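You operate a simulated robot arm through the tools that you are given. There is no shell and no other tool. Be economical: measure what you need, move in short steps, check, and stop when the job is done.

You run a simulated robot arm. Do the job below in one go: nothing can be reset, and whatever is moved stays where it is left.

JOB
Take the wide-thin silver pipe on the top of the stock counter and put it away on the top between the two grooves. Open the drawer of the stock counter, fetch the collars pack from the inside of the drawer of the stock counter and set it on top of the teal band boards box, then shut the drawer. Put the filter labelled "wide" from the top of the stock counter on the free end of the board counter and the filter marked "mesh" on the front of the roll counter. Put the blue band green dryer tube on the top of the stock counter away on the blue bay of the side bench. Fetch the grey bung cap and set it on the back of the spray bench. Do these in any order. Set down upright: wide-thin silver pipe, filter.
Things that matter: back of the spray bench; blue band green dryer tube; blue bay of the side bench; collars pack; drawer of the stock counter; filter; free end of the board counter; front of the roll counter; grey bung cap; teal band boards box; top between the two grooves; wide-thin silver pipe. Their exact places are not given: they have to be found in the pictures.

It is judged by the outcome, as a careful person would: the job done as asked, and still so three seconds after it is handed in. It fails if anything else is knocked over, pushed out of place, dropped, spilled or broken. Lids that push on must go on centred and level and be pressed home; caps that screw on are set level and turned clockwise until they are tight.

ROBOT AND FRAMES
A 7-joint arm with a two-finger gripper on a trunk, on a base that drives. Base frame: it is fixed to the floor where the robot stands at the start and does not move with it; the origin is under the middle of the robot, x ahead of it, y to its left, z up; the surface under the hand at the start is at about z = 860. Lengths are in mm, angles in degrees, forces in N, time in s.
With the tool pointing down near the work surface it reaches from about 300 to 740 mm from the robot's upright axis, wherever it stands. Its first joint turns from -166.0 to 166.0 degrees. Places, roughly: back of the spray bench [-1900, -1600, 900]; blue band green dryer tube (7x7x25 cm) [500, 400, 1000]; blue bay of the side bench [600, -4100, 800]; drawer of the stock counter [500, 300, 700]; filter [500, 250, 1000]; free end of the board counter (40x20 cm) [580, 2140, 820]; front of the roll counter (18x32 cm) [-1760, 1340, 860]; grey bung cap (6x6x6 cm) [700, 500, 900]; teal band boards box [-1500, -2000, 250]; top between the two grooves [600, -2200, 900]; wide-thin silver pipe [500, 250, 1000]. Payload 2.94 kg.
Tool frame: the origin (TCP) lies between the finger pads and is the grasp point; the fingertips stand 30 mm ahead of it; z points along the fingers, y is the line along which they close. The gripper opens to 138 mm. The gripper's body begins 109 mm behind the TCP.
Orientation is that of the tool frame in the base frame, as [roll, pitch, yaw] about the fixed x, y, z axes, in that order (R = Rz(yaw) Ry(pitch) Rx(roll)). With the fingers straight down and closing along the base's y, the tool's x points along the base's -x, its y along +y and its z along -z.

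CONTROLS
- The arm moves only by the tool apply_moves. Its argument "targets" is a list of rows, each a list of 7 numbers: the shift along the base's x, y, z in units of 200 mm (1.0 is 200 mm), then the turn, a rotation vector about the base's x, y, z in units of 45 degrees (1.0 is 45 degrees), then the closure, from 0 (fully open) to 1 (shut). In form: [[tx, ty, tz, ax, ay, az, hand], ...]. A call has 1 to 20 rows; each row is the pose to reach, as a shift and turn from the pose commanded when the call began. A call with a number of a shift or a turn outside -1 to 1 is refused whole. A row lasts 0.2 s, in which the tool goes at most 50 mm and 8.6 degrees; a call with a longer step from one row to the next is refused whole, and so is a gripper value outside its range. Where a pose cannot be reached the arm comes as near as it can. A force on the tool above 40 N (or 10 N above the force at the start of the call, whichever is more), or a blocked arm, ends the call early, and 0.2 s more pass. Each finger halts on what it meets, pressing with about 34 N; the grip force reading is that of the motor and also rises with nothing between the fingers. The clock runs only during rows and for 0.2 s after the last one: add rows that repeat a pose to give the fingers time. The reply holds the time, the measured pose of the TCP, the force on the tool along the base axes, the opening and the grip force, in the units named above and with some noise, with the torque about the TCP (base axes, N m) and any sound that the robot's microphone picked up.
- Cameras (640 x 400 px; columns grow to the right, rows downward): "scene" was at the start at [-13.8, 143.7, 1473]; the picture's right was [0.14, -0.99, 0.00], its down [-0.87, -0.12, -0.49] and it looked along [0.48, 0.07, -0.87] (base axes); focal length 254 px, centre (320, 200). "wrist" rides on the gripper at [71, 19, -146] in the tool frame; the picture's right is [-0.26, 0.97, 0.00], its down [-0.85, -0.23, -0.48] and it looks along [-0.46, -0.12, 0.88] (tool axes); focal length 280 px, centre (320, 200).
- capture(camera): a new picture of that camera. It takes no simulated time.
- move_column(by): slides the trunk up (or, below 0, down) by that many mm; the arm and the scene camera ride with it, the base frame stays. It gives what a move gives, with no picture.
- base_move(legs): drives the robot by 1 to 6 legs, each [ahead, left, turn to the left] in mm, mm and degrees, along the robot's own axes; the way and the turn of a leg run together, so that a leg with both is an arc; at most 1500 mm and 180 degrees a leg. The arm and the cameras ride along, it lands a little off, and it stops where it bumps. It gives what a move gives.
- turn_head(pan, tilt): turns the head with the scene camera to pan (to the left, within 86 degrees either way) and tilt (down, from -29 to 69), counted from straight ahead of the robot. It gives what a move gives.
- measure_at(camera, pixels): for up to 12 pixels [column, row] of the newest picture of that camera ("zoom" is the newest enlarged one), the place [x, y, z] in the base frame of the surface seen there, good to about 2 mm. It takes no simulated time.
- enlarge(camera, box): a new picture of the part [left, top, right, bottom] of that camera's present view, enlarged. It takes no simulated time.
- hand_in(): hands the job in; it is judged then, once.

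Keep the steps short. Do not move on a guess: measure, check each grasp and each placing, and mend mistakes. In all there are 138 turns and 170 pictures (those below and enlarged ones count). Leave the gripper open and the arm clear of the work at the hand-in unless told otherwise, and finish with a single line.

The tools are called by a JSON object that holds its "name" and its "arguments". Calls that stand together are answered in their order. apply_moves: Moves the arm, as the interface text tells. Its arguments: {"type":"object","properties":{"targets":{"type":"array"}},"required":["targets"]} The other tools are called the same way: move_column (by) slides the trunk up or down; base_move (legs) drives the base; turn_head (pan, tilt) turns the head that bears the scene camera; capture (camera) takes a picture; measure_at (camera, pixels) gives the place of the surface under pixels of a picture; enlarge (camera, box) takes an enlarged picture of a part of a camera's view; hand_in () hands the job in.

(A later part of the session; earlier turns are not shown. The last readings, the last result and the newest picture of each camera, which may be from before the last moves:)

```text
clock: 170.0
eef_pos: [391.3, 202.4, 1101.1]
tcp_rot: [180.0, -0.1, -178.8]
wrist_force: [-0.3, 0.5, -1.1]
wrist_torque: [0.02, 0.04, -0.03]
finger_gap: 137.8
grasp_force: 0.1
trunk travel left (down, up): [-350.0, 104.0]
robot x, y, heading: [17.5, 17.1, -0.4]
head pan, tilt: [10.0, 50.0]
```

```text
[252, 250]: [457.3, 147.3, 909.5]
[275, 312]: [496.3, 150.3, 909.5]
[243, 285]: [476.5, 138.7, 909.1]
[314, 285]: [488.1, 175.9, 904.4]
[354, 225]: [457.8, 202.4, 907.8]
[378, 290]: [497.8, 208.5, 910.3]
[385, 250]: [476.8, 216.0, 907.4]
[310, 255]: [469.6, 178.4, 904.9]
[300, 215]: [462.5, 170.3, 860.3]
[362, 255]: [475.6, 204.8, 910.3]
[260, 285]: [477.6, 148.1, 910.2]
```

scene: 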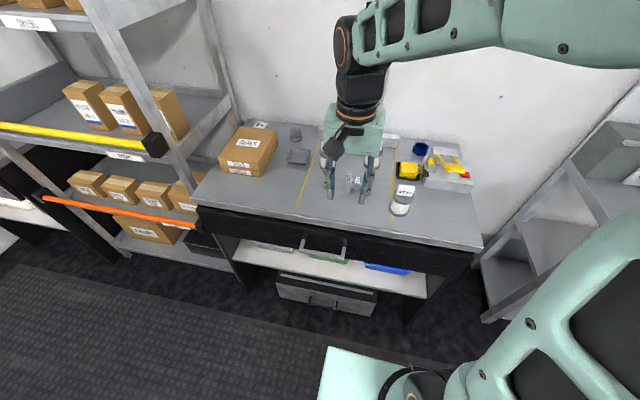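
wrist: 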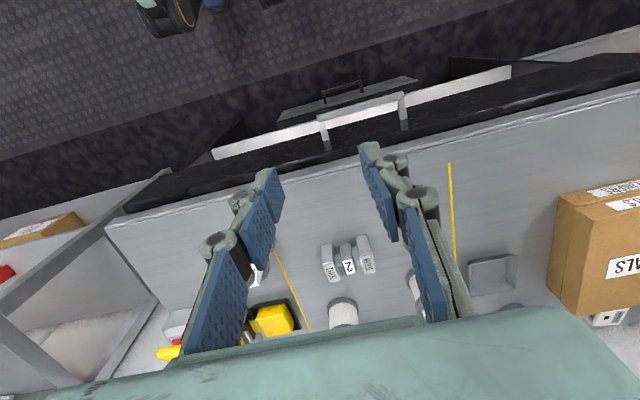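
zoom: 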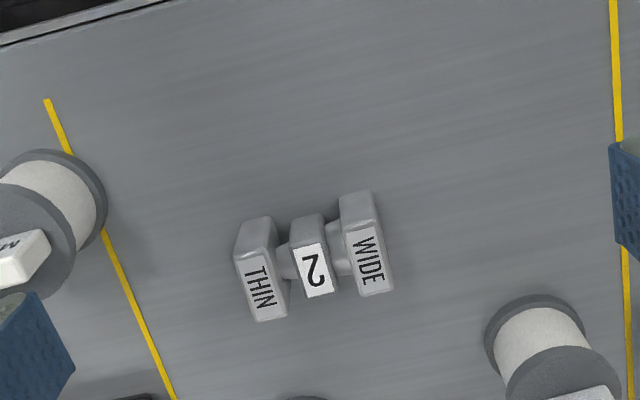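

The centre is (477.5, 177), unmoved. I'll descend to z 895 and close fully.

{"name": "apply_moves", "arguments": {"targets": [[0.15, -0.06, -0.1, 0, 0, -0.027, 0], [0.3, -0.1, -0.2, 0, 0, -0.027, 0], [0.43, -0.127, -0.3, 0, 0, -0.027, 0], [0.43, -0.127, -0.5, 0, 0, -0.027, 0], [0.43, -0.127, -0.7, 0, 0, -0.027, 0], [0.43, -0.127, -0.9, 0, 0, -0.027, 0], [0.43, -0.127, -0.95, 0, 0, -0.027, 0], [0.43, -0.127, -0.95, 0, 0, -0.027, 0]]}}

{"name": "apply_moves", "arguments": {"targets": [[0, 0, -0.08, 0, 0, 0, 0], [0, 0, -0.08, 0, 0, 0, 0.3], [0, 0, -0.08, 0, 0, 0, 0.6], [0, 0, -0.08, 0, 0, 0, 0.9], [0, 0, -0.08, 0, 0, 0, 1], [0, 0, -0.08, 0, 0, 0, 1], [0, 0, -0.05, 0, 0, 0, 1], [0, 0, 0.02, 0, 0, 0, 1], [0, 0, 0.02, 0, 0, 0, 1]]}}

{"name": "capture", "arguments": {"camera": "wrist"}}

```text
clock: 171.8
eef_pos: [474.4, 176.6, 909.1]
tcp_rot: [179.9, -0.1, -180.0]
wrist_force: [1.0, 0.9, 1.1]
wrist_torque: [0.01, -0.03, 0.03]
finger_gap: 138.1
grasp_force: 0.0
trunk travel left (down, up): [-350.0, 104.0]
robot x, y, heading: [16.2, 21.6, -0.4]
head pan, tilt: [10.0, 50.0]
```

```text
clock: 173.8
eef_pos: [475.3, 176.6, 914.8]
tcp_rot: [180.0, -0.2, 179.9]
wrist_force: [-0.6, -0.2, -1.7]
wrist_torque: [0.03, 0.0, 0.02]
finger_gap: 79.2
grasp_force: 34.4
trunk travel left (down, up): [-350.0, 104.0]
robot x, y, heading: [16.3, 15.7, -0.4]
head pan, tilt: [10.0, 50.0]
```

```text
132 pictures are left
```

wrist: 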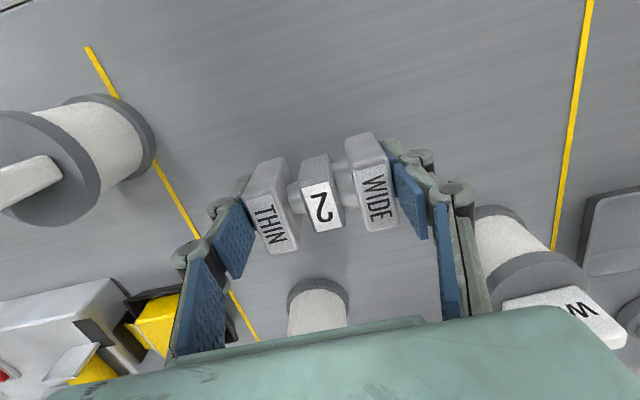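

It's holding so far (gap 79.2 after 20 mm). I'll lift more, slowly, and check.

{"name": "apply_moves", "arguments": {"targets": [[0, 0, 0.05, 0, 0, 0, 1], [0, 0, 0.12, 0, 0, 0, 1], [0, 0, 0.2, 0, 0, 0, 1], [0, 0, 0.3, 0, 0, 0, 1], [0, 0, 0.4, 0, 0, 0, 1], [0, 0, 0.5, 0, 0, 0, 1], [0, 0, 0.6, 0, 0, 0, 1], [0, 0, 0.7, 0, 0, 0, 1], [0, 0, 0.7, 0, 0, 0, 1]]}}

{"name": "capture", "arguments": {"camera": "wrist"}}

```text
clock: 175.8
eef_pos: [475.4, 176.5, 1054.3]
tcp_rot: [180.0, -0.1, 179.9]
wrist_force: [0.4, -0.4, -1.5]
wrist_torque: [-0.03, -0.02, 0.01]
finger_gap: 79.5
grasp_force: 34.3
trunk travel left (down, up): [-350.0, 104.0]
robot x, y, heading: [21.6, 15.4, -0.2]
head pan, tilt: [10.0, 50.0]
```

```text
131 pictures are left
```

wrist: 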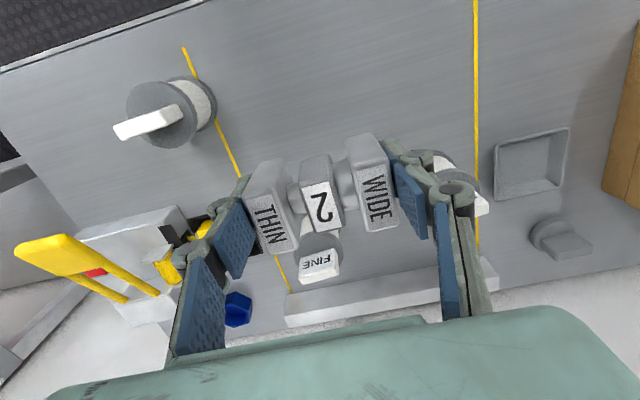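

Held firmly. I'll raise a bit more, then drive to the pipe bench.

{"name": "apply_moves", "arguments": {"targets": [[-0.1, 0, 0.1, 0, 0, 0, 1], [-0.2, 0, 0.25, 0, 0, 0, 1], [-0.3, 0, 0.25, 0, 0, 0, 1]]}}

{"name": "base_move", "arguments": {"legs": [[-420, 0, 0], [0, -1500, 0], [0, -710, 0]]}}

{"name": "turn_head", "arguments": {"pan": 25, "tilt": 45}}

{"name": "capture", "arguments": {"camera": "scene"}}

```text
clock: 176.6
eef_pos: [417.6, 177.5, 1104.5]
tcp_rot: [-180.0, -0.1, 179.9]
wrist_force: [-0.7, -0.1, -0.8]
wrist_torque: [0.03, 0.0, -0.01]
finger_gap: 79.4
grasp_force: 33.8
trunk travel left (down, up): [-350.0, 104.0]
robot x, y, heading: [16.6, 18.2, -0.4]
head pan, tilt: [10.0, 50.0]
```

```text
clock: 198.3
eef_pos: [-16.0, -2038.9, 1103.5]
tcp_rot: [-179.9, -0.2, 179.0]
wrist_force: [0.8, -0.1, -1.8]
wrist_torque: [0.01, 0.01, 0.03]
finger_gap: 79.2
grasp_force: 34.1
trunk travel left (down, up): [-350.0, 104.0]
robot x, y, heading: [-416.9, -2191.4, -1.1]
head pan, tilt: [10.0, 50.0]
```

```text
clock: 199.1
eef_pos: [-15.5, -2038.6, 1105.0]
tcp_rot: [-180.0, -0.1, 179.2]
wrist_force: [-0.1, -1.1, -2.3]
wrist_torque: [0.01, -0.01, 0.01]
finger_gap: 79.2
grasp_force: 34.4
trunk travel left (down, up): [-350.0, 104.0]
robot x, y, heading: [-417.3, -2193.5, -1.3]
head pan, tilt: [25.0, 45.0]
```

```text
130 pictures are left
```

scene: 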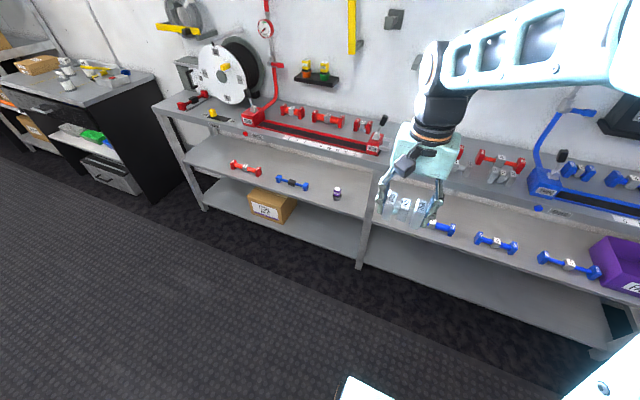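

Still held. I'll drive forward 400 and look with the wrist camera.

{"name": "base_move", "arguments": {"legs": [[400, 0, 1.2]]}}

{"name": "capture", "arguments": {"camera": "wrist"}}

{"name": "capture", "arguments": {"camera": "scene"}}

```text
clock: 201.6
eef_pos: [387.1, -2029.9, 1104.8]
tcp_rot: [-180.0, -0.2, -179.3]
wrist_force: [1.6, 0.1, -1.5]
wrist_torque: [0.0, 0.01, 0.02]
finger_gap: 79.5
grasp_force: 33.8
trunk travel left (down, up): [-350.0, 104.0]
robot x, y, heading: [-10.1, -2195.0, 0.5]
head pan, tilt: [25.0, 45.0]
```

```text
129 pictures are left
```

wrist: 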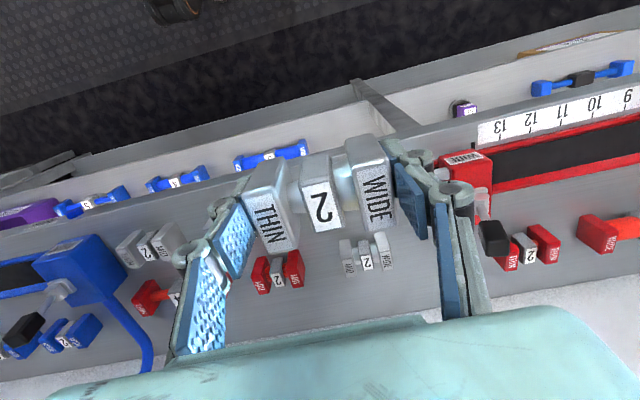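

```text
128 pictures are left
```

scene: 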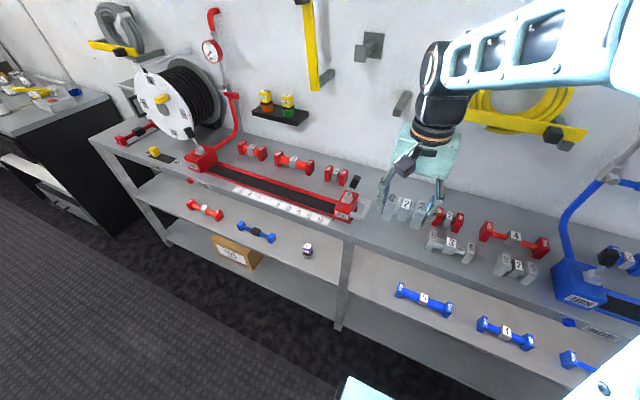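

The scene shows a clear gap left of the "3" pipe (col 450). Measuring the neighbours' edges.

{"name": "measure_at", "arguments": {"camera": "scene", "pixels": [[429, 238], [434, 245], [362, 213], [353, 200], [400, 228], [380, 225], [438, 218], [365, 205], [410, 250]]}}

{"name": "measure_at", "arguments": {"camera": "wrist", "pixels": [[347, 250], [345, 268], [390, 262], [385, 240], [470, 190], [480, 210]]}}

```text
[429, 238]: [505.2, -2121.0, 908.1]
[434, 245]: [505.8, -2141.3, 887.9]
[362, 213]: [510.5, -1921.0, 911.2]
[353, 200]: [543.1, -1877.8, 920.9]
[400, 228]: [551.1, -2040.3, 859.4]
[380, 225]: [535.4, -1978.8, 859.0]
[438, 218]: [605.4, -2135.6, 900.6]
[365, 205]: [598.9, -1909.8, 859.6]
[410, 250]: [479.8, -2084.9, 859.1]
```

```text
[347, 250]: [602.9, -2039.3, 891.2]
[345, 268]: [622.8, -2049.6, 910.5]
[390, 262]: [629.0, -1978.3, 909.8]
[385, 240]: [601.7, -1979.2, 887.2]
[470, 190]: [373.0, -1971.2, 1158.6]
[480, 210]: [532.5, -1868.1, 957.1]
```

The gap between the red handle (y -1925) and pipe "3" (y -2118) is clear, so I'll set it down at (508, -2023).

{"name": "apply_moves", "arguments": {"targets": [[0.2, 0.01, 0, 0, 0, 0, 1], [0.4, 0.03, 0, 0, 0, 0, 1], [0.605, 0.035, 0, 0, 0, 0, 1], [0.605, 0.035, -0.2, 0, 0, 0, 1], [0.605, 0.035, -0.4, 0, 0, 0, 1], [0.605, 0.035, -0.6, 0, 0, 0, 1], [0.605, 0.035, -0.8, 0, 0, 0, 1], [0.605, 0.035, -0.98, 0, 0, 0, 1], [0.605, 0.035, -0.98, 0, 0, 0, 1]]}}

{"name": "capture", "arguments": {"camera": "wrist"}}

```text
clock: 203.6
eef_pos: [507.6, -2024.0, 908.0]
tcp_rot: [180.0, -0.1, -179.3]
wrist_force: [0.8, 0.2, -2.2]
wrist_torque: [0.02, 0.02, -0.01]
finger_gap: 79.1
grasp_force: 34.1
trunk travel left (down, up): [-350.0, 104.0]
robot x, y, heading: [-5.8, -2197.2, 0.5]
head pan, tilt: [25.0, 45.0]
```

```text
127 pictures are left
```

wrist: 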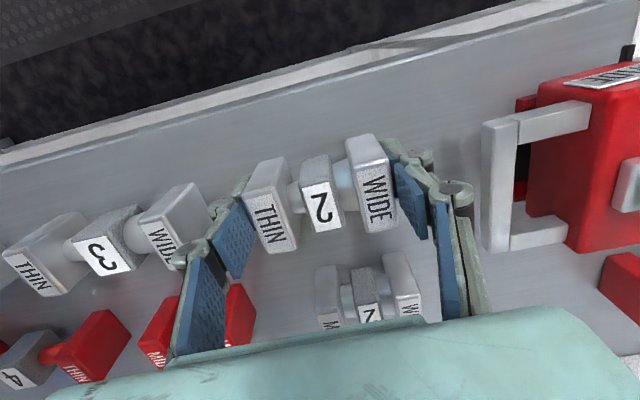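

{"name": "apply_moves", "arguments": {"targets": [[0, 0, -0.04, 0, 0, 0, 1], [0, 0, -0.065, 0, 0, 0, 1], [0, 0, -0.078, 0, 0, 0, 1], [0, 0, -0.078, 0, 0, 0, 1]]}}

```text
clock: 204.6
eef_pos: [506.8, -2024.6, 895.4]
tcp_rot: [-180.0, 0.1, -179.3]
wrist_force: [-3.3, -1.0, 16.2]
wrist_torque: [-0.34, 0.38, -0.01]
finger_gap: 78.9
grasp_force: 34.0
trunk travel left (down, up): [-350.0, 104.0]
robot x, y, heading: [-9.1, -2195.1, 0.7]
head pan, tilt: [25.0, 45.0]
```

Contact. I'll open slightly (to ~95 mm) and rise.

{"name": "apply_moves", "arguments": {"targets": [[0, 0, 0.01, 0, 0, 0, 0.5], [0, 0, 0.01, 0, 0, 0, 0.33], [0, 0, 0.01, 0, 0, 0, 0.33], [0, 0, 0.01, 0, 0, 0, 0.33], [0, 0, 0.1, 0, 0, 0, 0.33], [0, 0, 0.3, 0, 0, 0, 0.33], [0, 0, 0.5, 0, 0, 0, 0.33], [0, 0, 0.75, 0, 0, 0, 0], [0, 0, 1, 0, 0, 0, 0]]}}

{"name": "capture", "arguments": {"camera": "wrist"}}

```text
clock: 206.6
eef_pos: [506.9, -2022.2, 1092.3]
tcp_rot: [179.9, 0.0, -179.2]
wrist_force: [-0.3, 0.4, 0.3]
wrist_torque: [0.01, 0.01, 0.01]
finger_gap: 138.1
grasp_force: 0.1
trunk travel left (down, up): [-350.0, 104.0]
robot x, y, heading: [-11.8, -2193.8, 0.6]
head pan, tilt: [25.0, 45.0]
```

```text
126 pictures are left
```

wrist: 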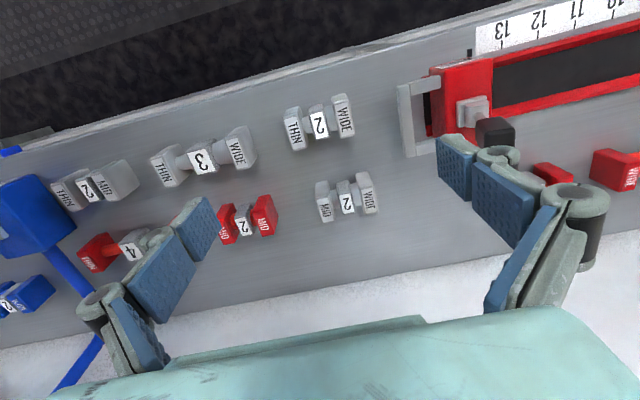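

The pipe stands well, neighbours untouched. Back to the stock counter for the filters.

{"name": "apply_moves", "arguments": {"targets": [[-0.2, 0, 0, 0, 0, 0, 0], [-0.4, 0, 0.1, 0, 0, 0, 0], [-0.6, 0, 0.3, 0, 0, 0, 0]]}}

{"name": "base_move", "arguments": {"legs": [[-400, 0, 0], [0, 1500, 0], [0, 600, 0], [400, 0, 0]]}}

{"name": "capture", "arguments": {"camera": "wrist"}}

```text
refused: row 3 steps farther than a row can; nothing moved
```

```text
clock: 229.6
eef_pos: [513.4, 88.1, 1092.3]
tcp_rot: [179.9, -0.1, -179.8]
wrist_force: [0.4, 0.6, 0.9]
wrist_torque: [-0.03, 0.0, -0.02]
finger_gap: 138.0
grasp_force: 0.1
trunk travel left (down, up): [-350.0, 104.0]
robot x, y, heading: [-0.7, -80.2, -0.0]
head pan, tilt: [25.0, 45.0]
```

```text
125 pictures are left
```

wrist: 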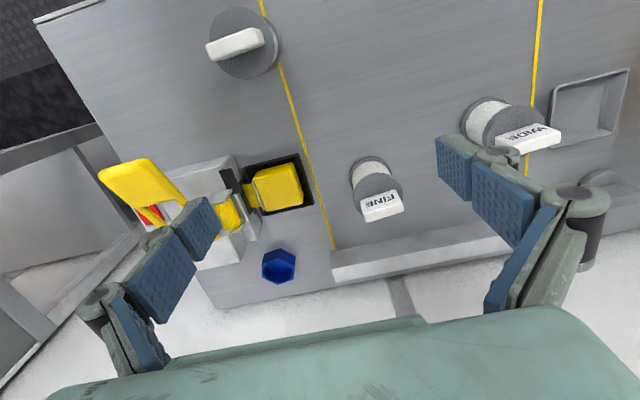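

Measuring the front-right filter (235, 43) and the wide one.

{"name": "measure_at", "arguments": {"camera": "wrist", "pixels": [[235, 42], [210, 50], [262, 35], [245, 15], [240, 68], [275, 45], [515, 138], [548, 130], [480, 110], [500, 150], [218, 20]]}}

{"name": "enlarge", "arguments": {"camera": "wrist", "box": [180, 0, 300, 90]}}

{"name": "turn_head", "arguments": {"pan": 0, "tilt": 60}}

{"name": "capture", "arguments": {"camera": "scene"}}

```text
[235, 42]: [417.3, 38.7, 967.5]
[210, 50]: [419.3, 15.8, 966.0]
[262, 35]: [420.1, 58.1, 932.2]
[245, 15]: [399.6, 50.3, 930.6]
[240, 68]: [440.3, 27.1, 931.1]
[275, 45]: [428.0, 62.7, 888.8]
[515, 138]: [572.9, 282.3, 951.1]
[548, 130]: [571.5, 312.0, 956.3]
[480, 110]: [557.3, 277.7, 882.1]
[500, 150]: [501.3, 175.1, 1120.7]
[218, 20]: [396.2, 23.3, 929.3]
```

```text
4.44 times, centred on (240, 45) of wrist
```

zoom: 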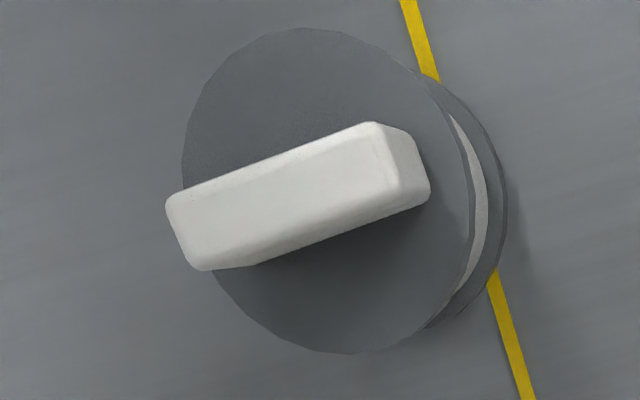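

```text
clock: 230.5
eef_pos: [514.0, 88.5, 1092.2]
tcp_rot: [180.0, -0.2, -179.8]
wrist_force: [-0.7, 0.2, 0.0]
wrist_torque: [0.04, -0.02, 0.02]
finger_gap: 138.1
grasp_force: 0.2
trunk travel left (down, up): [-350.0, 104.0]
robot x, y, heading: [-7.2, -79.6, -0.2]
head pan, tilt: [0.0, 60.0]
```

```text
123 pictures are left
```

scene: 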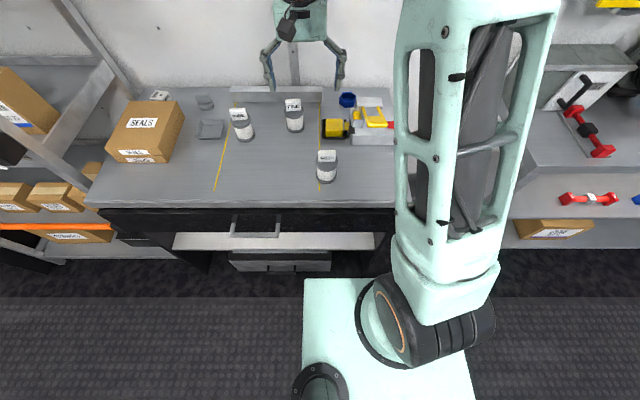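

{"name": "enlarge", "arguments": {"camera": "scene", "box": [220, 80, 360, 190]}}

{"name": "measure_at", "arguments": {"camera": "scene", "pixels": [[318, 165], [336, 165], [327, 175], [327, 155], [241, 115], [294, 103], [327, 163]]}}

```text
3.64 times, centred on (290, 135) of scene
```

zoom: 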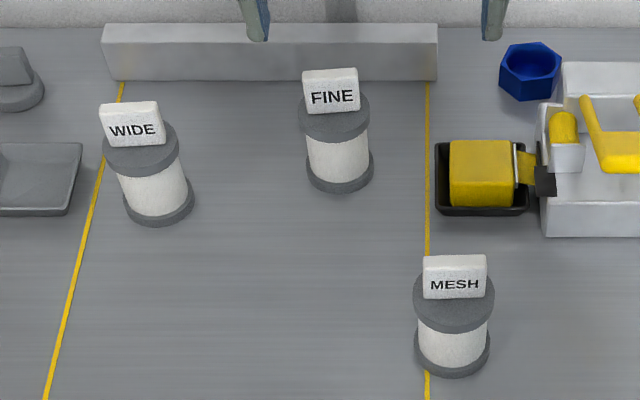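

```text
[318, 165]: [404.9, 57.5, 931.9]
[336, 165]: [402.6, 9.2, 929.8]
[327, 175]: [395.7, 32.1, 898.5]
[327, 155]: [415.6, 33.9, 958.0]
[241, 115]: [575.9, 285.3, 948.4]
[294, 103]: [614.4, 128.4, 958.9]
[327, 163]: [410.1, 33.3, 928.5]
```

MESH confirmed; its centre is at about (421, 35.5). I'll go above it, then down to z 902, and grip the flanges along y.

{"name": "apply_moves", "arguments": {"targets": [[-0.2, -0.1, 0, 0, 0, 0, 0], [-0.4, -0.2, 0, 0, 0, 0, 0], [-0.465, -0.265, 0, 0, 0, 0, 0], [-0.465, -0.265, -0.2, 0, 0, 0, 0], [-0.465, -0.265, -0.4, 0, 0, 0, 0], [-0.465, -0.265, -0.6, 0, 0, 0, 0], [-0.465, -0.265, -0.6, 0, 0, 0, 0]]}}

{"name": "capture", "arguments": {"camera": "wrist"}}

```text
clock: 232.1
eef_pos: [420.5, 33.7, 972.1]
tcp_rot: [-179.9, -0.1, -179.8]
wrist_force: [0.8, -0.3, -0.5]
wrist_torque: [0.01, -0.02, 0.0]
finger_gap: 138.1
grasp_force: 0.0
trunk travel left (down, up): [-350.0, 104.0]
robot x, y, heading: [-6.0, -80.1, 0.0]
head pan, tilt: [0.0, 60.0]
```

```text
121 pictures are left
```

wrist: 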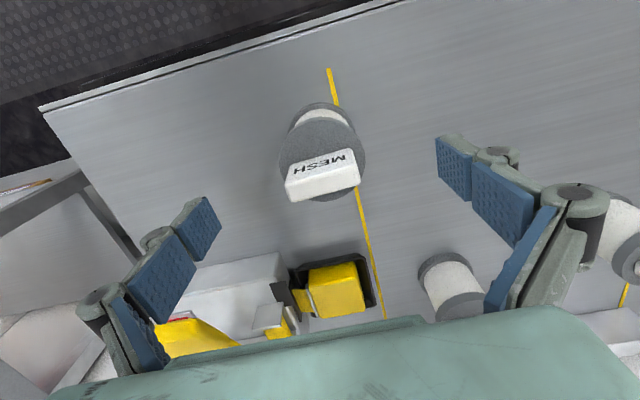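

{"name": "measure_at", "arguments": {"camera": "wrist", "pixels": [[320, 123], [283, 160], [360, 150], [320, 198], [352, 195], [345, 200], [300, 125]]}}

{"name": "enlarge", "arguments": {"camera": "wrist", "box": [260, 90, 390, 220]}}

```text
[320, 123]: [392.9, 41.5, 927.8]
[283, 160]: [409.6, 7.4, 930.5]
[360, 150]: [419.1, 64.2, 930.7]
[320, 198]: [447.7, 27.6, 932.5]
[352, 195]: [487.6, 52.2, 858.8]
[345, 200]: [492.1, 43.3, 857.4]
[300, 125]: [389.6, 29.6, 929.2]
```

```text
3.08 times, centred on (325, 155) of wrist
```

zoom: 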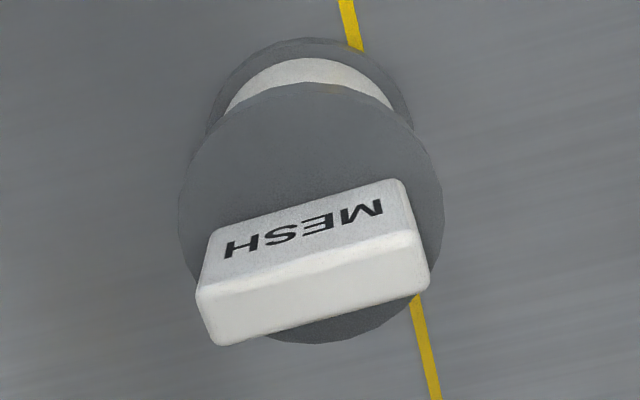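

Centred within 2–3 mm. Descend to 902 and close.

{"name": "apply_moves", "arguments": {"targets": [[-0.01, 0.01, -0.2, 0, 0, 0, 0], [-0.01, 0.01, -0.35, 0, 0, 0, 0], [-0.01, 0.01, -0.35, 0, 0, 0, 0.3], [-0.01, 0.01, -0.35, 0, 0, 0, 0.6], [-0.01, 0.01, -0.35, 0, 0, 0, 0.9], [-0.01, 0.01, -0.35, 0, 0, 0, 1], [-0.01, 0.01, -0.35, 0, 0, 0, 1], [-0.01, 0.01, -0.3, 0, 0, 0, 1], [-0.01, 0.01, -0.2, 0, 0, 0, 1], [-0.01, 0.01, -0.2, 0, 0, 0, 1]]}}

{"name": "capture", "arguments": {"camera": "wrist"}}

```text
clock: 234.3
eef_pos: [418.7, 36.6, 933.9]
tcp_rot: [180.0, -0.1, -179.8]
wrist_force: [0.7, -0.4, -0.7]
wrist_torque: [0.01, -0.01, -0.02]
finger_gap: 60.6
grasp_force: 33.7
trunk travel left (down, up): [-350.0, 104.0]
robot x, y, heading: [-5.3, -84.4, 0.1]
head pan, tilt: [0.0, 60.0]
```

```text
119 pictures are left
```

wrist: 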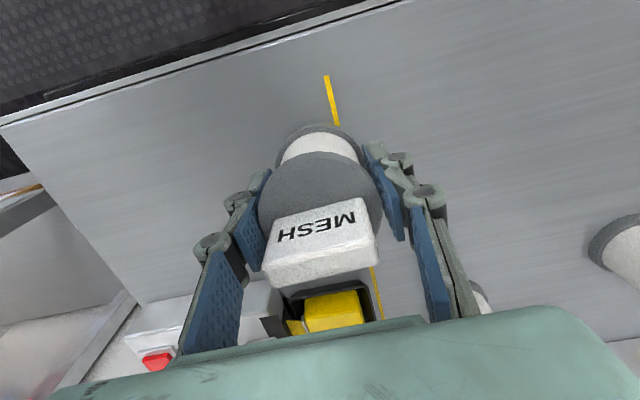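

Held (60.6 mm). I'll lift to ~1130, back away, and drive toward the roll counter, turning to face -x.

{"name": "apply_moves", "arguments": {"targets": [[0, 0, 0.2, 0, 0, 0, 1], [0, 0, 0.4, 0, 0, 0, 1], [0, 0, 0.6, 0, 0, 0, 1], [0, 0, 0.8, 0, 0, 0, 1], [0, 0, 1.0, 0, 0, 0, 1]]}}

{"name": "base_move", "arguments": {"legs": [[-480, 0, 0], [0, 950, 0], [0, 0, 180]]}}

{"name": "turn_head", "arguments": {"pan": 0, "tilt": 30}}

{"name": "capture", "arguments": {"camera": "scene"}}

```text
clock: 235.5
eef_pos: [417.1, 38.4, 1134.8]
tcp_rot: [179.8, -0.1, -179.8]
wrist_force: [0.3, -0.1, -0.6]
wrist_torque: [0.01, 0.01, -0.01]
finger_gap: 60.6
grasp_force: 34.0
trunk travel left (down, up): [-350.0, 104.0]
robot x, y, heading: [-4.9, -77.6, -0.1]
head pan, tilt: [0.0, 60.0]
```

```text
clock: 254.1
eef_pos: [-901.2, 730.0, 1135.2]
tcp_rot: [-180.0, 0.0, 3.7]
wrist_force: [-0.1, -0.1, -0.3]
wrist_torque: [0.06, 0.01, -0.02]
finger_gap: 60.4
grasp_force: 34.0
trunk travel left (down, up): [-350.0, 104.0]
robot x, y, heading: [-489.2, 878.8, -176.6]
head pan, tilt: [0.0, 60.0]
```

```text
clock: 255.1
eef_pos: [-902.4, 731.1, 1134.9]
tcp_rot: [180.0, 0.0, 3.7]
wrist_force: [0.5, -1.0, -0.4]
wrist_torque: [0.0, -0.03, -0.02]
finger_gap: 60.4
grasp_force: 34.1
trunk travel left (down, up): [-350.0, 104.0]
robot x, y, heading: [-485.7, 879.0, -176.7]
head pan, tilt: [0.0, 30.0]
```

```text
118 pictures are left
```

scene: 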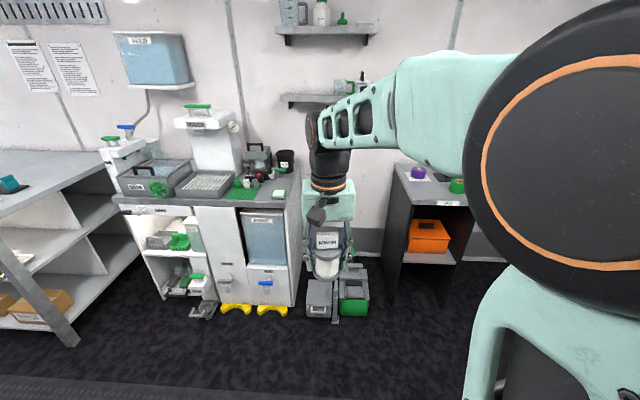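

The roll counter is likely the small grey cabinet on the right (col 430). I'll shift to see it clear of the arm.

{"name": "base_move", "arguments": {"legs": [[0, -760, -3.3]]}}

{"name": "turn_head", "arguments": {"pan": 15, "tilt": 35}}

{"name": "capture", "arguments": {"camera": "scene"}}

```text
clock: 262.1
eef_pos: [-931.7, 1511.5, 1133.6]
tcp_rot: [-180.0, -0.1, 0.3]
wrist_force: [0.0, 0.1, -0.6]
wrist_torque: [-0.02, -0.03, 0.0]
finger_gap: 60.5
grasp_force: 34.2
trunk travel left (down, up): [-350.0, 104.0]
robot x, y, heading: [-509.3, 1633.4, 179.9]
head pan, tilt: [0.0, 30.0]
```

```text
clock: 262.9
eef_pos: [-931.9, 1511.7, 1134.4]
tcp_rot: [180.0, -0.1, 0.2]
wrist_force: [0.0, -0.2, -1.2]
wrist_torque: [0.03, 0.01, 0.0]
finger_gap: 60.4
grasp_force: 34.1
trunk travel left (down, up): [-350.0, 104.0]
robot x, y, heading: [-506.3, 1629.8, 179.8]
head pan, tilt: [15.0, 35.0]
```

```text
117 pictures are left
```

scene: 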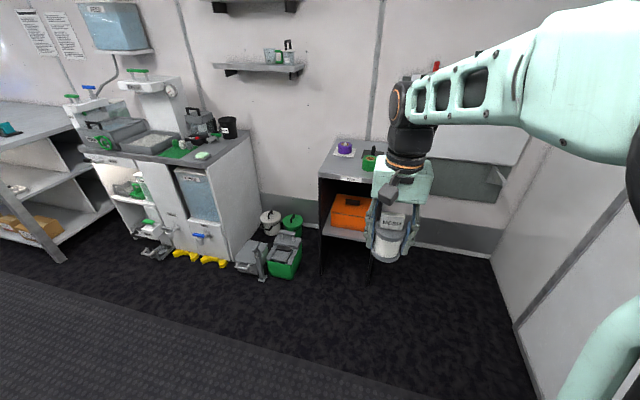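

{"name": "enlarge", "arguments": {"camera": "scene", "box": [300, 120, 440, 220]}}

{"name": "measure_at", "arguments": {"camera": "scene", "pixels": [[322, 174], [335, 172], [365, 178], [345, 165], [340, 143], [368, 145], [345, 148], [370, 160]]}}

```text
4.00 times, centred on (370, 170) of scene
```

zoom: 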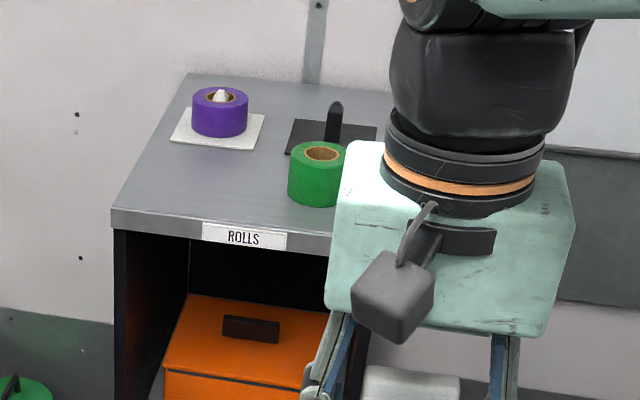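

```text
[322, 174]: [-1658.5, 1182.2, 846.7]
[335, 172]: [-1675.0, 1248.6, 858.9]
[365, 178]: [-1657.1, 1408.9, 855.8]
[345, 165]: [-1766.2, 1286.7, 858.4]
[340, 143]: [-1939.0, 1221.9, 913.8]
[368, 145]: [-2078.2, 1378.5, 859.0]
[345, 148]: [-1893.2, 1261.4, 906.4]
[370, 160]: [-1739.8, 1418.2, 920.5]
```

The counter top is at z 859, with its front edge at x -1657 and a green roll near y 1400. Free spot at about (-1735, 1255). I'll drive in.

{"name": "base_move", "arguments": {"legs": [[0, 255, 0], [740, 0, 0]]}}

{"name": "capture", "arguments": {"camera": "wrist"}}

{"name": "capture", "arguments": {"camera": "scene"}}

```text
clock: 269.3
eef_pos: [-1667.7, 1254.3, 1135.3]
tcp_rot: [180.0, -0.1, 0.5]
wrist_force: [-0.5, -0.1, -0.8]
wrist_torque: [-0.03, -0.01, -0.01]
finger_gap: 60.1
grasp_force: 34.2
trunk travel left (down, up): [-350.0, 104.0]
robot x, y, heading: [-1247.8, 1373.4, -179.8]
head pan, tilt: [15.0, 35.0]
```

```text
115 pictures are left
```

wrist: 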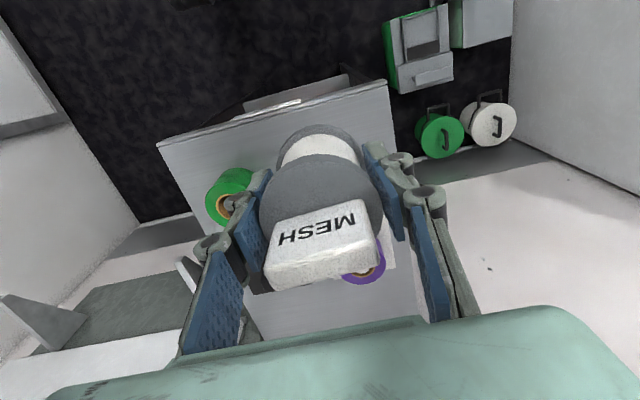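

```text
114 pictures are left
```

scene: 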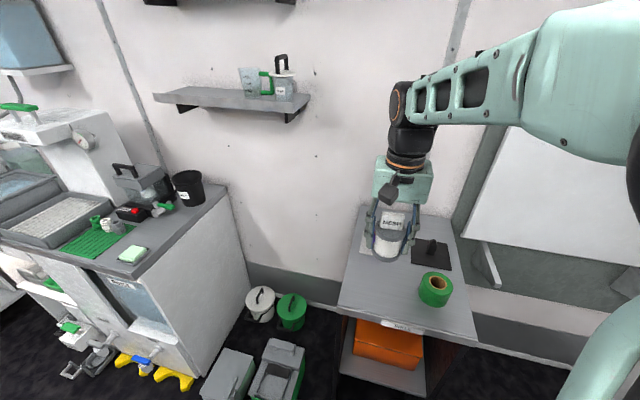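

{"name": "measure_at", "arguments": {"camera": "scene", "pixels": [[370, 300], [385, 290], [419, 295], [436, 280], [435, 305], [345, 300], [380, 318], [455, 320], [365, 250]]}}

```text
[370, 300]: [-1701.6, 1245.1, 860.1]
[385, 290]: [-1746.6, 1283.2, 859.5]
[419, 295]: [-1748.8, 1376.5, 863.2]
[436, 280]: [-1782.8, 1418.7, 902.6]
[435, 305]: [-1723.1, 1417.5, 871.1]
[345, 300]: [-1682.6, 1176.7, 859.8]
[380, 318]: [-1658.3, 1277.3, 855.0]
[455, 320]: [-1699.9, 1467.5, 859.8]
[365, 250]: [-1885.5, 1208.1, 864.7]
```

{"name": "apply_moves", "arguments": {"targets": [[-0.2, 0.04, 0, 0, 0, 0, 1], [-0.385, 0.07, 0, 0, 0, 0, 1], [-0.385, 0.07, -0.2, 0, 0, 0, 1], [-0.385, 0.07, -0.4, 0, 0, 0, 1], [-0.385, 0.07, -0.6, 0, 0, 0, 1], [-0.385, 0.07, -0.8, 0, 0, 0, 1], [-0.385, 0.07, -1.0, 0, 0, 0, 1], [-0.385, 0.07, -1.0, 0, 0, 0, 1]]}}

{"name": "apply_moves", "arguments": {"targets": [[0, 0, -0.1, 0, 0, 0, 1], [0, 0, -0.14, 0, 0, 0, 1], [0, 0, -0.16, 0, 0, 0, 1], [0, 0, -0.172, 0, 0, 0, 1], [0, 0, -0.172, 0, 0, 0, 1]]}}

```text
clock: 271.1
eef_pos: [-1746.6, 1269.0, 934.4]
tcp_rot: [-180.0, -0.1, 0.5]
wrist_force: [0.1, -0.7, -0.2]
wrist_torque: [0.01, -0.01, 0.02]
finger_gap: 60.6
grasp_force: 34.0
trunk travel left (down, up): [-350.0, 104.0]
robot x, y, heading: [-1246.6, 1376.1, -179.8]
head pan, tilt: [15.0, 35.0]
```

```text
clock: 272.3
eef_pos: [-1746.2, 1267.6, 903.5]
tcp_rot: [180.0, 0.3, 0.4]
wrist_force: [1.8, 1.1, 17.3]
wrist_torque: [0.03, -0.38, -0.01]
finger_gap: 60.4
grasp_force: 34.4
trunk travel left (down, up): [-350.0, 104.0]
robot x, y, heading: [-1244.9, 1376.5, -180.2]
head pan, tilt: [15.0, 35.0]
```

Seated on the counter (17 N). Release and rise.

{"name": "apply_moves", "arguments": {"targets": [[0, 0, 0, 0, 0, 0, 0.6], [0, 0, 0, 0, 0, 0, 0.2], [0, 0, 0, 0, 0, 0, 0.1], [0, 0, 0, 0, 0, 0, 0.1], [0, 0, 0.1, 0, 0, 0, 0.1], [0, 0, 0.3, 0, 0, 0, 0.1], [0, 0, 0.5, 0, 0, 0, 0.1], [0, 0, 0.75, 0, 0, 0, 0], [0, 0, 1.0, 0, 0, 0, 0], [0.2, 0, 1.0, 0, 0, 0, 0], [0.4, 0, 1.0, 0, 0, 0, 0]]}}

{"name": "enlarge", "arguments": {"camera": "scene", "box": [320, 180, 500, 340]}}

```text
clock: 274.7
eef_pos: [-1661.6, 1270.7, 1100.8]
tcp_rot: [180.0, -0.1, 0.5]
wrist_force: [-0.2, 0.2, 0.2]
wrist_torque: [0.0, -0.01, 0.0]
finger_gap: 138.0
grasp_force: 0.1
trunk travel left (down, up): [-350.0, 104.0]
robot x, y, heading: [-1246.8, 1372.5, -179.7]
head pan, tilt: [15.0, 35.0]
```

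```text
2.50 times, centred on (410, 260) of scene
```

zoom: 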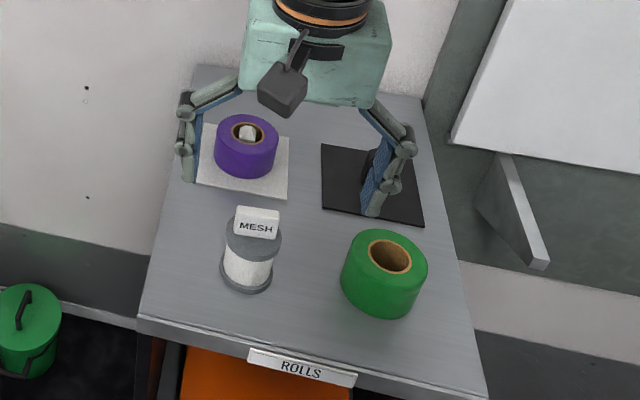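

Mesh filter placed upright. Now I'll back off, turn around, and glance at the board counter on the way.

{"name": "base_move", "arguments": {"legs": [[-740, 0, 0], [0, 0, 180]]}}

{"name": "turn_head", "arguments": {"pan": 40, "tilt": 25}}

{"name": "capture", "arguments": {"camera": "scene"}}

```text
clock: 286.1
eef_pos: [-87.4, 1480.7, 1100.9]
tcp_rot: [-180.0, -0.1, 180.0]
wrist_force: [0.6, -0.1, 0.0]
wrist_torque: [-0.02, 0.0, 0.03]
finger_gap: 138.3
grasp_force: 0.0
trunk travel left (down, up): [-350.0, 104.0]
robot x, y, heading: [-502.7, 1378.5, -0.1]
head pan, tilt: [15.0, 35.0]
```

```text
clock: 287.0
eef_pos: [-88.0, 1480.3, 1100.2]
tcp_rot: [-180.0, -0.1, -180.0]
wrist_force: [0.4, -0.3, 0.8]
wrist_torque: [-0.02, 0.02, 0.01]
finger_gap: 137.9
grasp_force: 0.1
trunk travel left (down, up): [-350.0, 104.0]
robot x, y, heading: [-503.3, 1376.7, -0.1]
head pan, tilt: [40.0, 25.0]
```

```text
112 pictures are left
```

scene: 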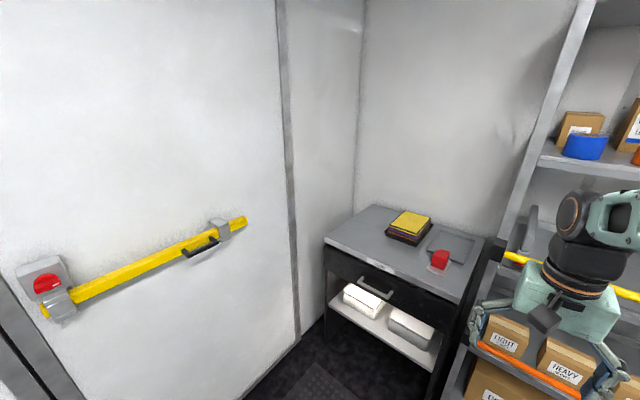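

{"name": "enlarge", "arguments": {"camera": "scene", "box": [310, 190, 500, 310]}}

{"name": "measure_at", "arguments": {"camera": "scene", "pixels": [[350, 235], [372, 208], [327, 240], [390, 240], [440, 262], [455, 245], [410, 235], [460, 300], [375, 230], [485, 238]]}}

```text
3.33 times, centred on (405, 250) of scene
```

zoom: 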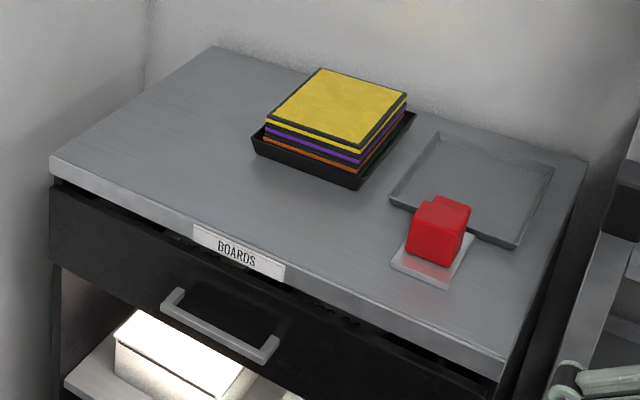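

```text
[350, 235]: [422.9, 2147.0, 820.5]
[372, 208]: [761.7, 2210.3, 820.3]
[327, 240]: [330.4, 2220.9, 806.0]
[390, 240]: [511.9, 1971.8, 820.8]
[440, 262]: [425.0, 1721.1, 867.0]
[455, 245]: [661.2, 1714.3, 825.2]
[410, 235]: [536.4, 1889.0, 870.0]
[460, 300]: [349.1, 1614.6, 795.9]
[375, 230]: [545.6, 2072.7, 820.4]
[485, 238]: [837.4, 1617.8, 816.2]
```

The free end is the bare left part of the BOARDS counter, around (450, 2130) at z 820.5. Now back to the stock counter for the wide filter.

{"name": "base_move", "arguments": {"legs": [[0, -1250, 0], [480, 0, 0]]}}

{"name": "capture", "arguments": {"camera": "wrist"}}

```text
clock: 300.5
eef_pos: [388.4, 237.6, 1100.0]
tcp_rot: [-180.0, -0.1, 179.7]
wrist_force: [-0.3, -0.8, 0.0]
wrist_torque: [0.0, 0.05, -0.01]
finger_gap: 137.8
grasp_force: 0.1
trunk travel left (down, up): [-350.0, 104.0]
robot x, y, heading: [-32.6, 138.3, -0.6]
head pan, tilt: [40.0, 25.0]
```

```text
110 pictures are left
```

wrist: 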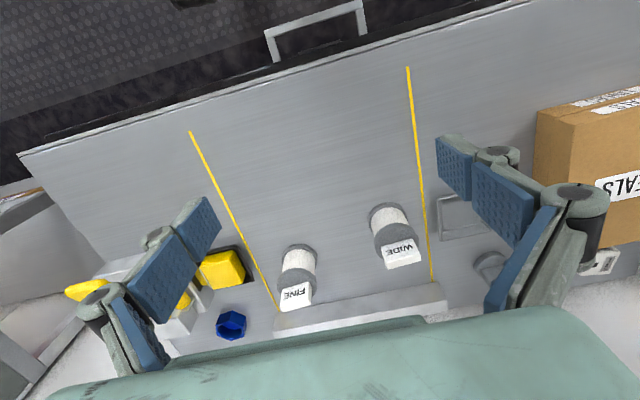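

{"name": "enlarge", "arguments": {"camera": "wrist", "box": [340, 180, 460, 290]}}

{"name": "measure_at", "arguments": {"camera": "wrist", "pixels": [[375, 240], [395, 230], [412, 232], [395, 225], [390, 210], [402, 250], [380, 256], [460, 215], [490, 265], [293, 268]]}}

```text
3.64 times, centred on (400, 235) of wrist
```

zoom: 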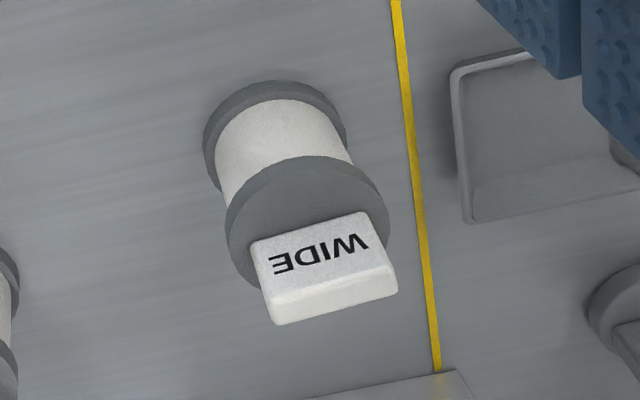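

```text
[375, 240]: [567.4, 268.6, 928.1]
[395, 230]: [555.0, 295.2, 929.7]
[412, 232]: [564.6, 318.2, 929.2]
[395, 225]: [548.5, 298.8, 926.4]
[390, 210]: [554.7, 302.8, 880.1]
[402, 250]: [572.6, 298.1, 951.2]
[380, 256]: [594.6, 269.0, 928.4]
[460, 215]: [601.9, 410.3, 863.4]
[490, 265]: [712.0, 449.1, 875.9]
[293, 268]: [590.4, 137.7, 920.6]
```

{"name": "apply_moves", "arguments": {"targets": [[0.2, 0.06, 0, 0, 0, 0, 0], [0.4, 0.12, 0, 0, 0, 0, 0], [0.6, 0.18, 0, 0, 0, 0, 0], [0.8, 0.24, 0, 0, 0, 0, 0], [0.945, 0.29, 0, 0, 0, 0, 0], [0.945, 0.29, -0.2, 0, 0, 0, 0], [0.945, 0.29, -0.4, 0, 0, 0, 0], [0.945, 0.29, -0.63, 0, 0, 0, 0], [0.945, 0.29, -0.63, 0, 0, 0, 0]]}}

{"name": "enlarge", "arguments": {"camera": "wrist", "box": [240, 80, 400, 220]}}

```text
clock: 302.5
eef_pos: [575.5, 293.8, 974.6]
tcp_rot: [179.9, 0.0, 179.6]
wrist_force: [0.3, 0.1, -0.5]
wrist_torque: [-0.05, -0.02, -0.01]
finger_gap: 138.1
grasp_force: 0.1
trunk travel left (down, up): [-350.0, 104.0]
robot x, y, heading: [-29.3, 135.7, -0.7]
head pan, tilt: [40.0, 25.0]
```

```text
2.86 times, centred on (320, 150) of wrist
```

zoom: 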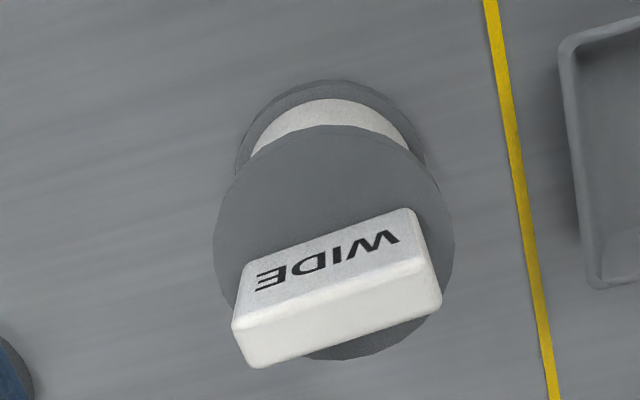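

{"name": "measure_at", "arguments": {"camera": "zoom", "pixels": [[335, 130], [218, 245], [448, 220], [345, 355], [290, 140]]}}

```text
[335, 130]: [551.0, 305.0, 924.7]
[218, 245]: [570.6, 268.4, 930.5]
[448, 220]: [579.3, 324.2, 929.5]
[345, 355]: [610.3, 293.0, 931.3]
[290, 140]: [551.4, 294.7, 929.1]
```

Centre refined to (580, 296). I'll adjust, descend to 902, close, and do a short lift.

{"name": "apply_moves", "arguments": {"targets": [[0.02, 0.01, -0.18, 0, 0, 0, 0], [0.02, 0.01, -0.363, 0, 0, 0, 0], [0.02, 0.01, -0.363, 0, 0, 0, 0.3], [0.02, 0.01, -0.363, 0, 0, 0, 0.6], [0.02, 0.01, -0.363, 0, 0, 0, 0.9], [0.02, 0.01, -0.363, 0, 0, 0, 1], [0.02, 0.01, -0.363, 0, 0, 0, 1], [0.02, 0.01, -0.3, 0, 0, 0, 1], [0.02, 0.01, -0.2, 0, 0, 0, 1], [0.02, 0.01, -0.2, 0, 0, 0, 1]]}}

{"name": "capture", "arguments": {"camera": "wrist"}}

```text
clock: 304.7
eef_pos: [580.5, 296.8, 934.7]
tcp_rot: [-180.0, -0.2, 179.7]
wrist_force: [-0.3, -0.2, -0.7]
wrist_torque: [0.03, -0.01, -0.01]
finger_gap: 60.0
grasp_force: 34.0
trunk travel left (down, up): [-350.0, 104.0]
robot x, y, heading: [-30.6, 138.1, -0.7]
head pan, tilt: [40.0, 25.0]
```

```text
107 pictures are left
```

wrist: 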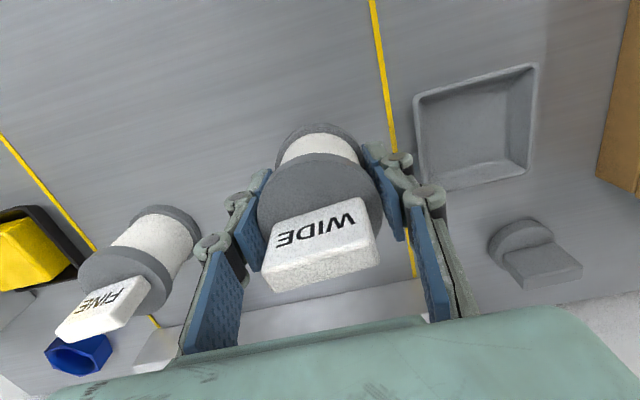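

Held. Lift, retract, and drive to the board counter (robot y ≈ 1890).

{"name": "apply_moves", "arguments": {"targets": [[0, 0, 0.2, 0, 0, 0, 1], [0, 0, 0.4, 0, 0, 0, 1], [0, 0, 0.6, 0, 0, 0, 1], [0, 0, 0.8, 0, 0, 0, 1], [0, 0, 1.0, 0, 0, 0, 1], [-0.2, 0, 1, 0, 0, 0, 1], [-0.4, 0, 1, 0, 0, 0, 1], [-0.6, 0, 1, 0, 0, 0, 1], [-0.8, 0, 1, 0, 0, 0, 1]]}}

{"name": "base_move", "arguments": {"legs": [[-450, 0, 0.7], [0, 1500, 0], [0, 250, 0]]}}

{"name": "turn_head", "arguments": {"pan": 20, "tilt": 35}}

{"name": "capture", "arguments": {"camera": "scene"}}

```text
clock: 306.7
eef_pos: [420.3, 298.0, 1137.4]
tcp_rot: [-180.0, 0.0, 179.7]
wrist_force: [-0.1, -0.3, -1.4]
wrist_torque: [-0.01, -0.01, -0.02]
finger_gap: 60.3
grasp_force: 34.1
trunk travel left (down, up): [-350.0, 104.0]
robot x, y, heading: [-32.3, 132.6, -0.7]
head pan, tilt: [40.0, 25.0]
```

```text
clock: 324.7
eef_pos: [-44.2, 2046.4, 1136.9]
tcp_rot: [-179.9, -0.1, -179.5]
wrist_force: [0.8, -0.2, -1.0]
wrist_torque: [0.01, 0.0, 0.03]
finger_gap: 59.9
grasp_force: 33.7
trunk travel left (down, up): [-350.0, 104.0]
robot x, y, heading: [-495.8, 1874.4, 0.4]
head pan, tilt: [40.0, 25.0]
```

```text
clock: 325.5
eef_pos: [-45.5, 2046.6, 1137.3]
tcp_rot: [179.9, 0.0, -179.5]
wrist_force: [-0.2, 0.0, -1.2]
wrist_torque: [-0.02, 0.01, 0.0]
finger_gap: 59.9
grasp_force: 34.0
trunk travel left (down, up): [-350.0, 104.0]
robot x, y, heading: [-491.2, 1879.8, 0.5]
head pan, tilt: [20.0, 35.0]
```

```text
106 pictures are left
```

scene: 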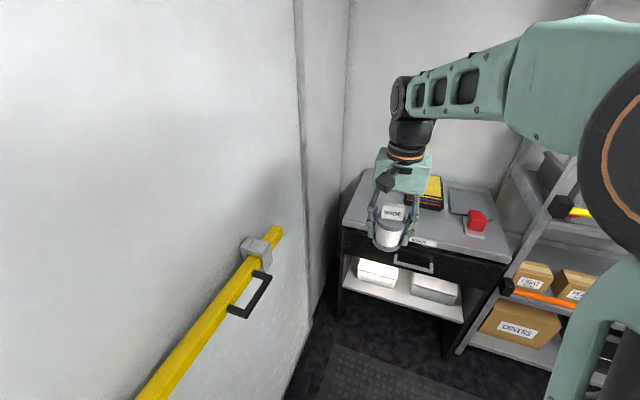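

I'll drive forward 430 to x ≈ -60.

{"name": "base_move", "arguments": {"legs": [[430, 0, -0.5]]}}

{"name": "capture", "arguments": {"camera": "scene"}}

{"name": "capture", "arguments": {"camera": "wrist"}}

```text
clock: 328.2
eef_pos: [385.7, 2041.5, 1136.7]
tcp_rot: [180.0, -0.1, -179.9]
wrist_force: [0.6, 0.1, -1.1]
wrist_torque: [0.0, 0.02, 0.04]
finger_gap: 60.1
grasp_force: 34.5
trunk travel left (down, up): [-350.0, 104.0]
robot x, y, heading: [-63.7, 1876.0, -0.3]
head pan, tilt: [20.0, 35.0]
```

```text
105 pictures are left
```

scene: 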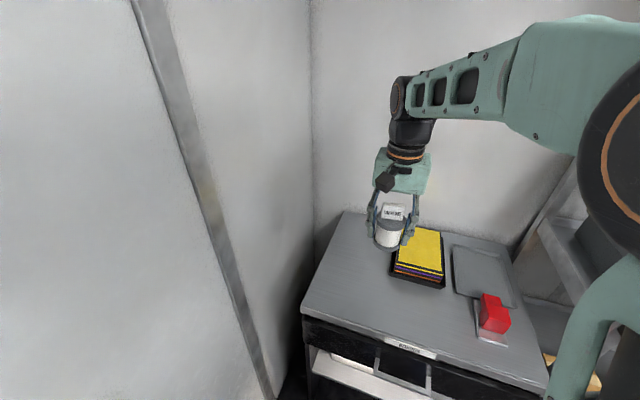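

```text
104 pictures are left
```

wrist: 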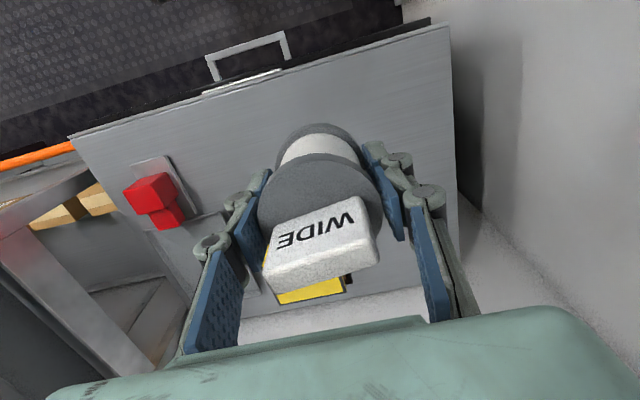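

I'll place it at (480, 2120). First move over and down 200 mm.

{"name": "apply_moves", "arguments": {"targets": [[0.16, 0.13, 0, 0, 0, 0, 1], [0.32, 0.26, 0, 0, 0, 0, 1], [0.47, 0.39, 0, 0, 0, 0, 1], [0.47, 0.39, -0.2, 0, 0, 0, 1], [0.47, 0.39, -0.4, 0, 0, 0, 1], [0.47, 0.39, -0.6, 0, 0, 0, 1], [0.47, 0.39, -0.8, 0, 0, 0, 1], [0.47, 0.39, -1.0, 0, 0, 0, 1], [0.47, 0.39, -1.0, 0, 0, 0, 1]]}}

{"name": "capture", "arguments": {"camera": "wrist"}}

```text
clock: 330.2
eef_pos: [482.2, 2119.0, 935.9]
tcp_rot: [179.9, -0.2, -180.0]
wrist_force: [-0.9, 1.7, 0.1]
wrist_torque: [0.04, 0.02, 0.0]
finger_gap: 60.2
grasp_force: 34.1
trunk travel left (down, up): [-350.0, 104.0]
robot x, y, heading: [-64.8, 1875.9, -0.2]
head pan, tilt: [20.0, 35.0]
```

```text
103 pictures are left
```

wrist: 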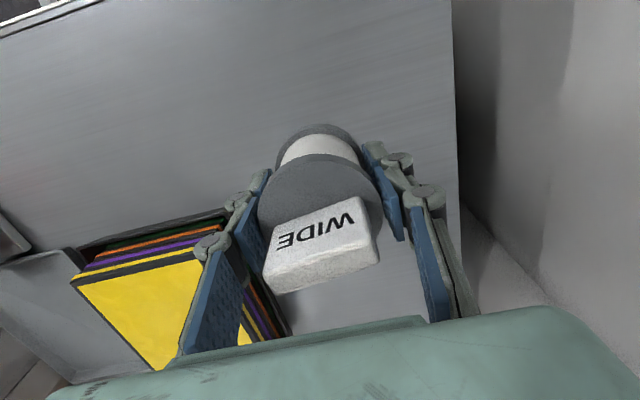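

Checking the distance from the left finger to the board stack.

{"name": "measure_at", "arguments": {"camera": "wrist", "pixels": [[222, 213], [255, 265], [275, 310], [440, 120], [435, 200]]}}

```text
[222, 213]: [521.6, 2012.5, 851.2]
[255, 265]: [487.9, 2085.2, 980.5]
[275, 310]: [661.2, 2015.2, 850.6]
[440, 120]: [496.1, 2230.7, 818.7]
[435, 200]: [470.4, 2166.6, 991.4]
```

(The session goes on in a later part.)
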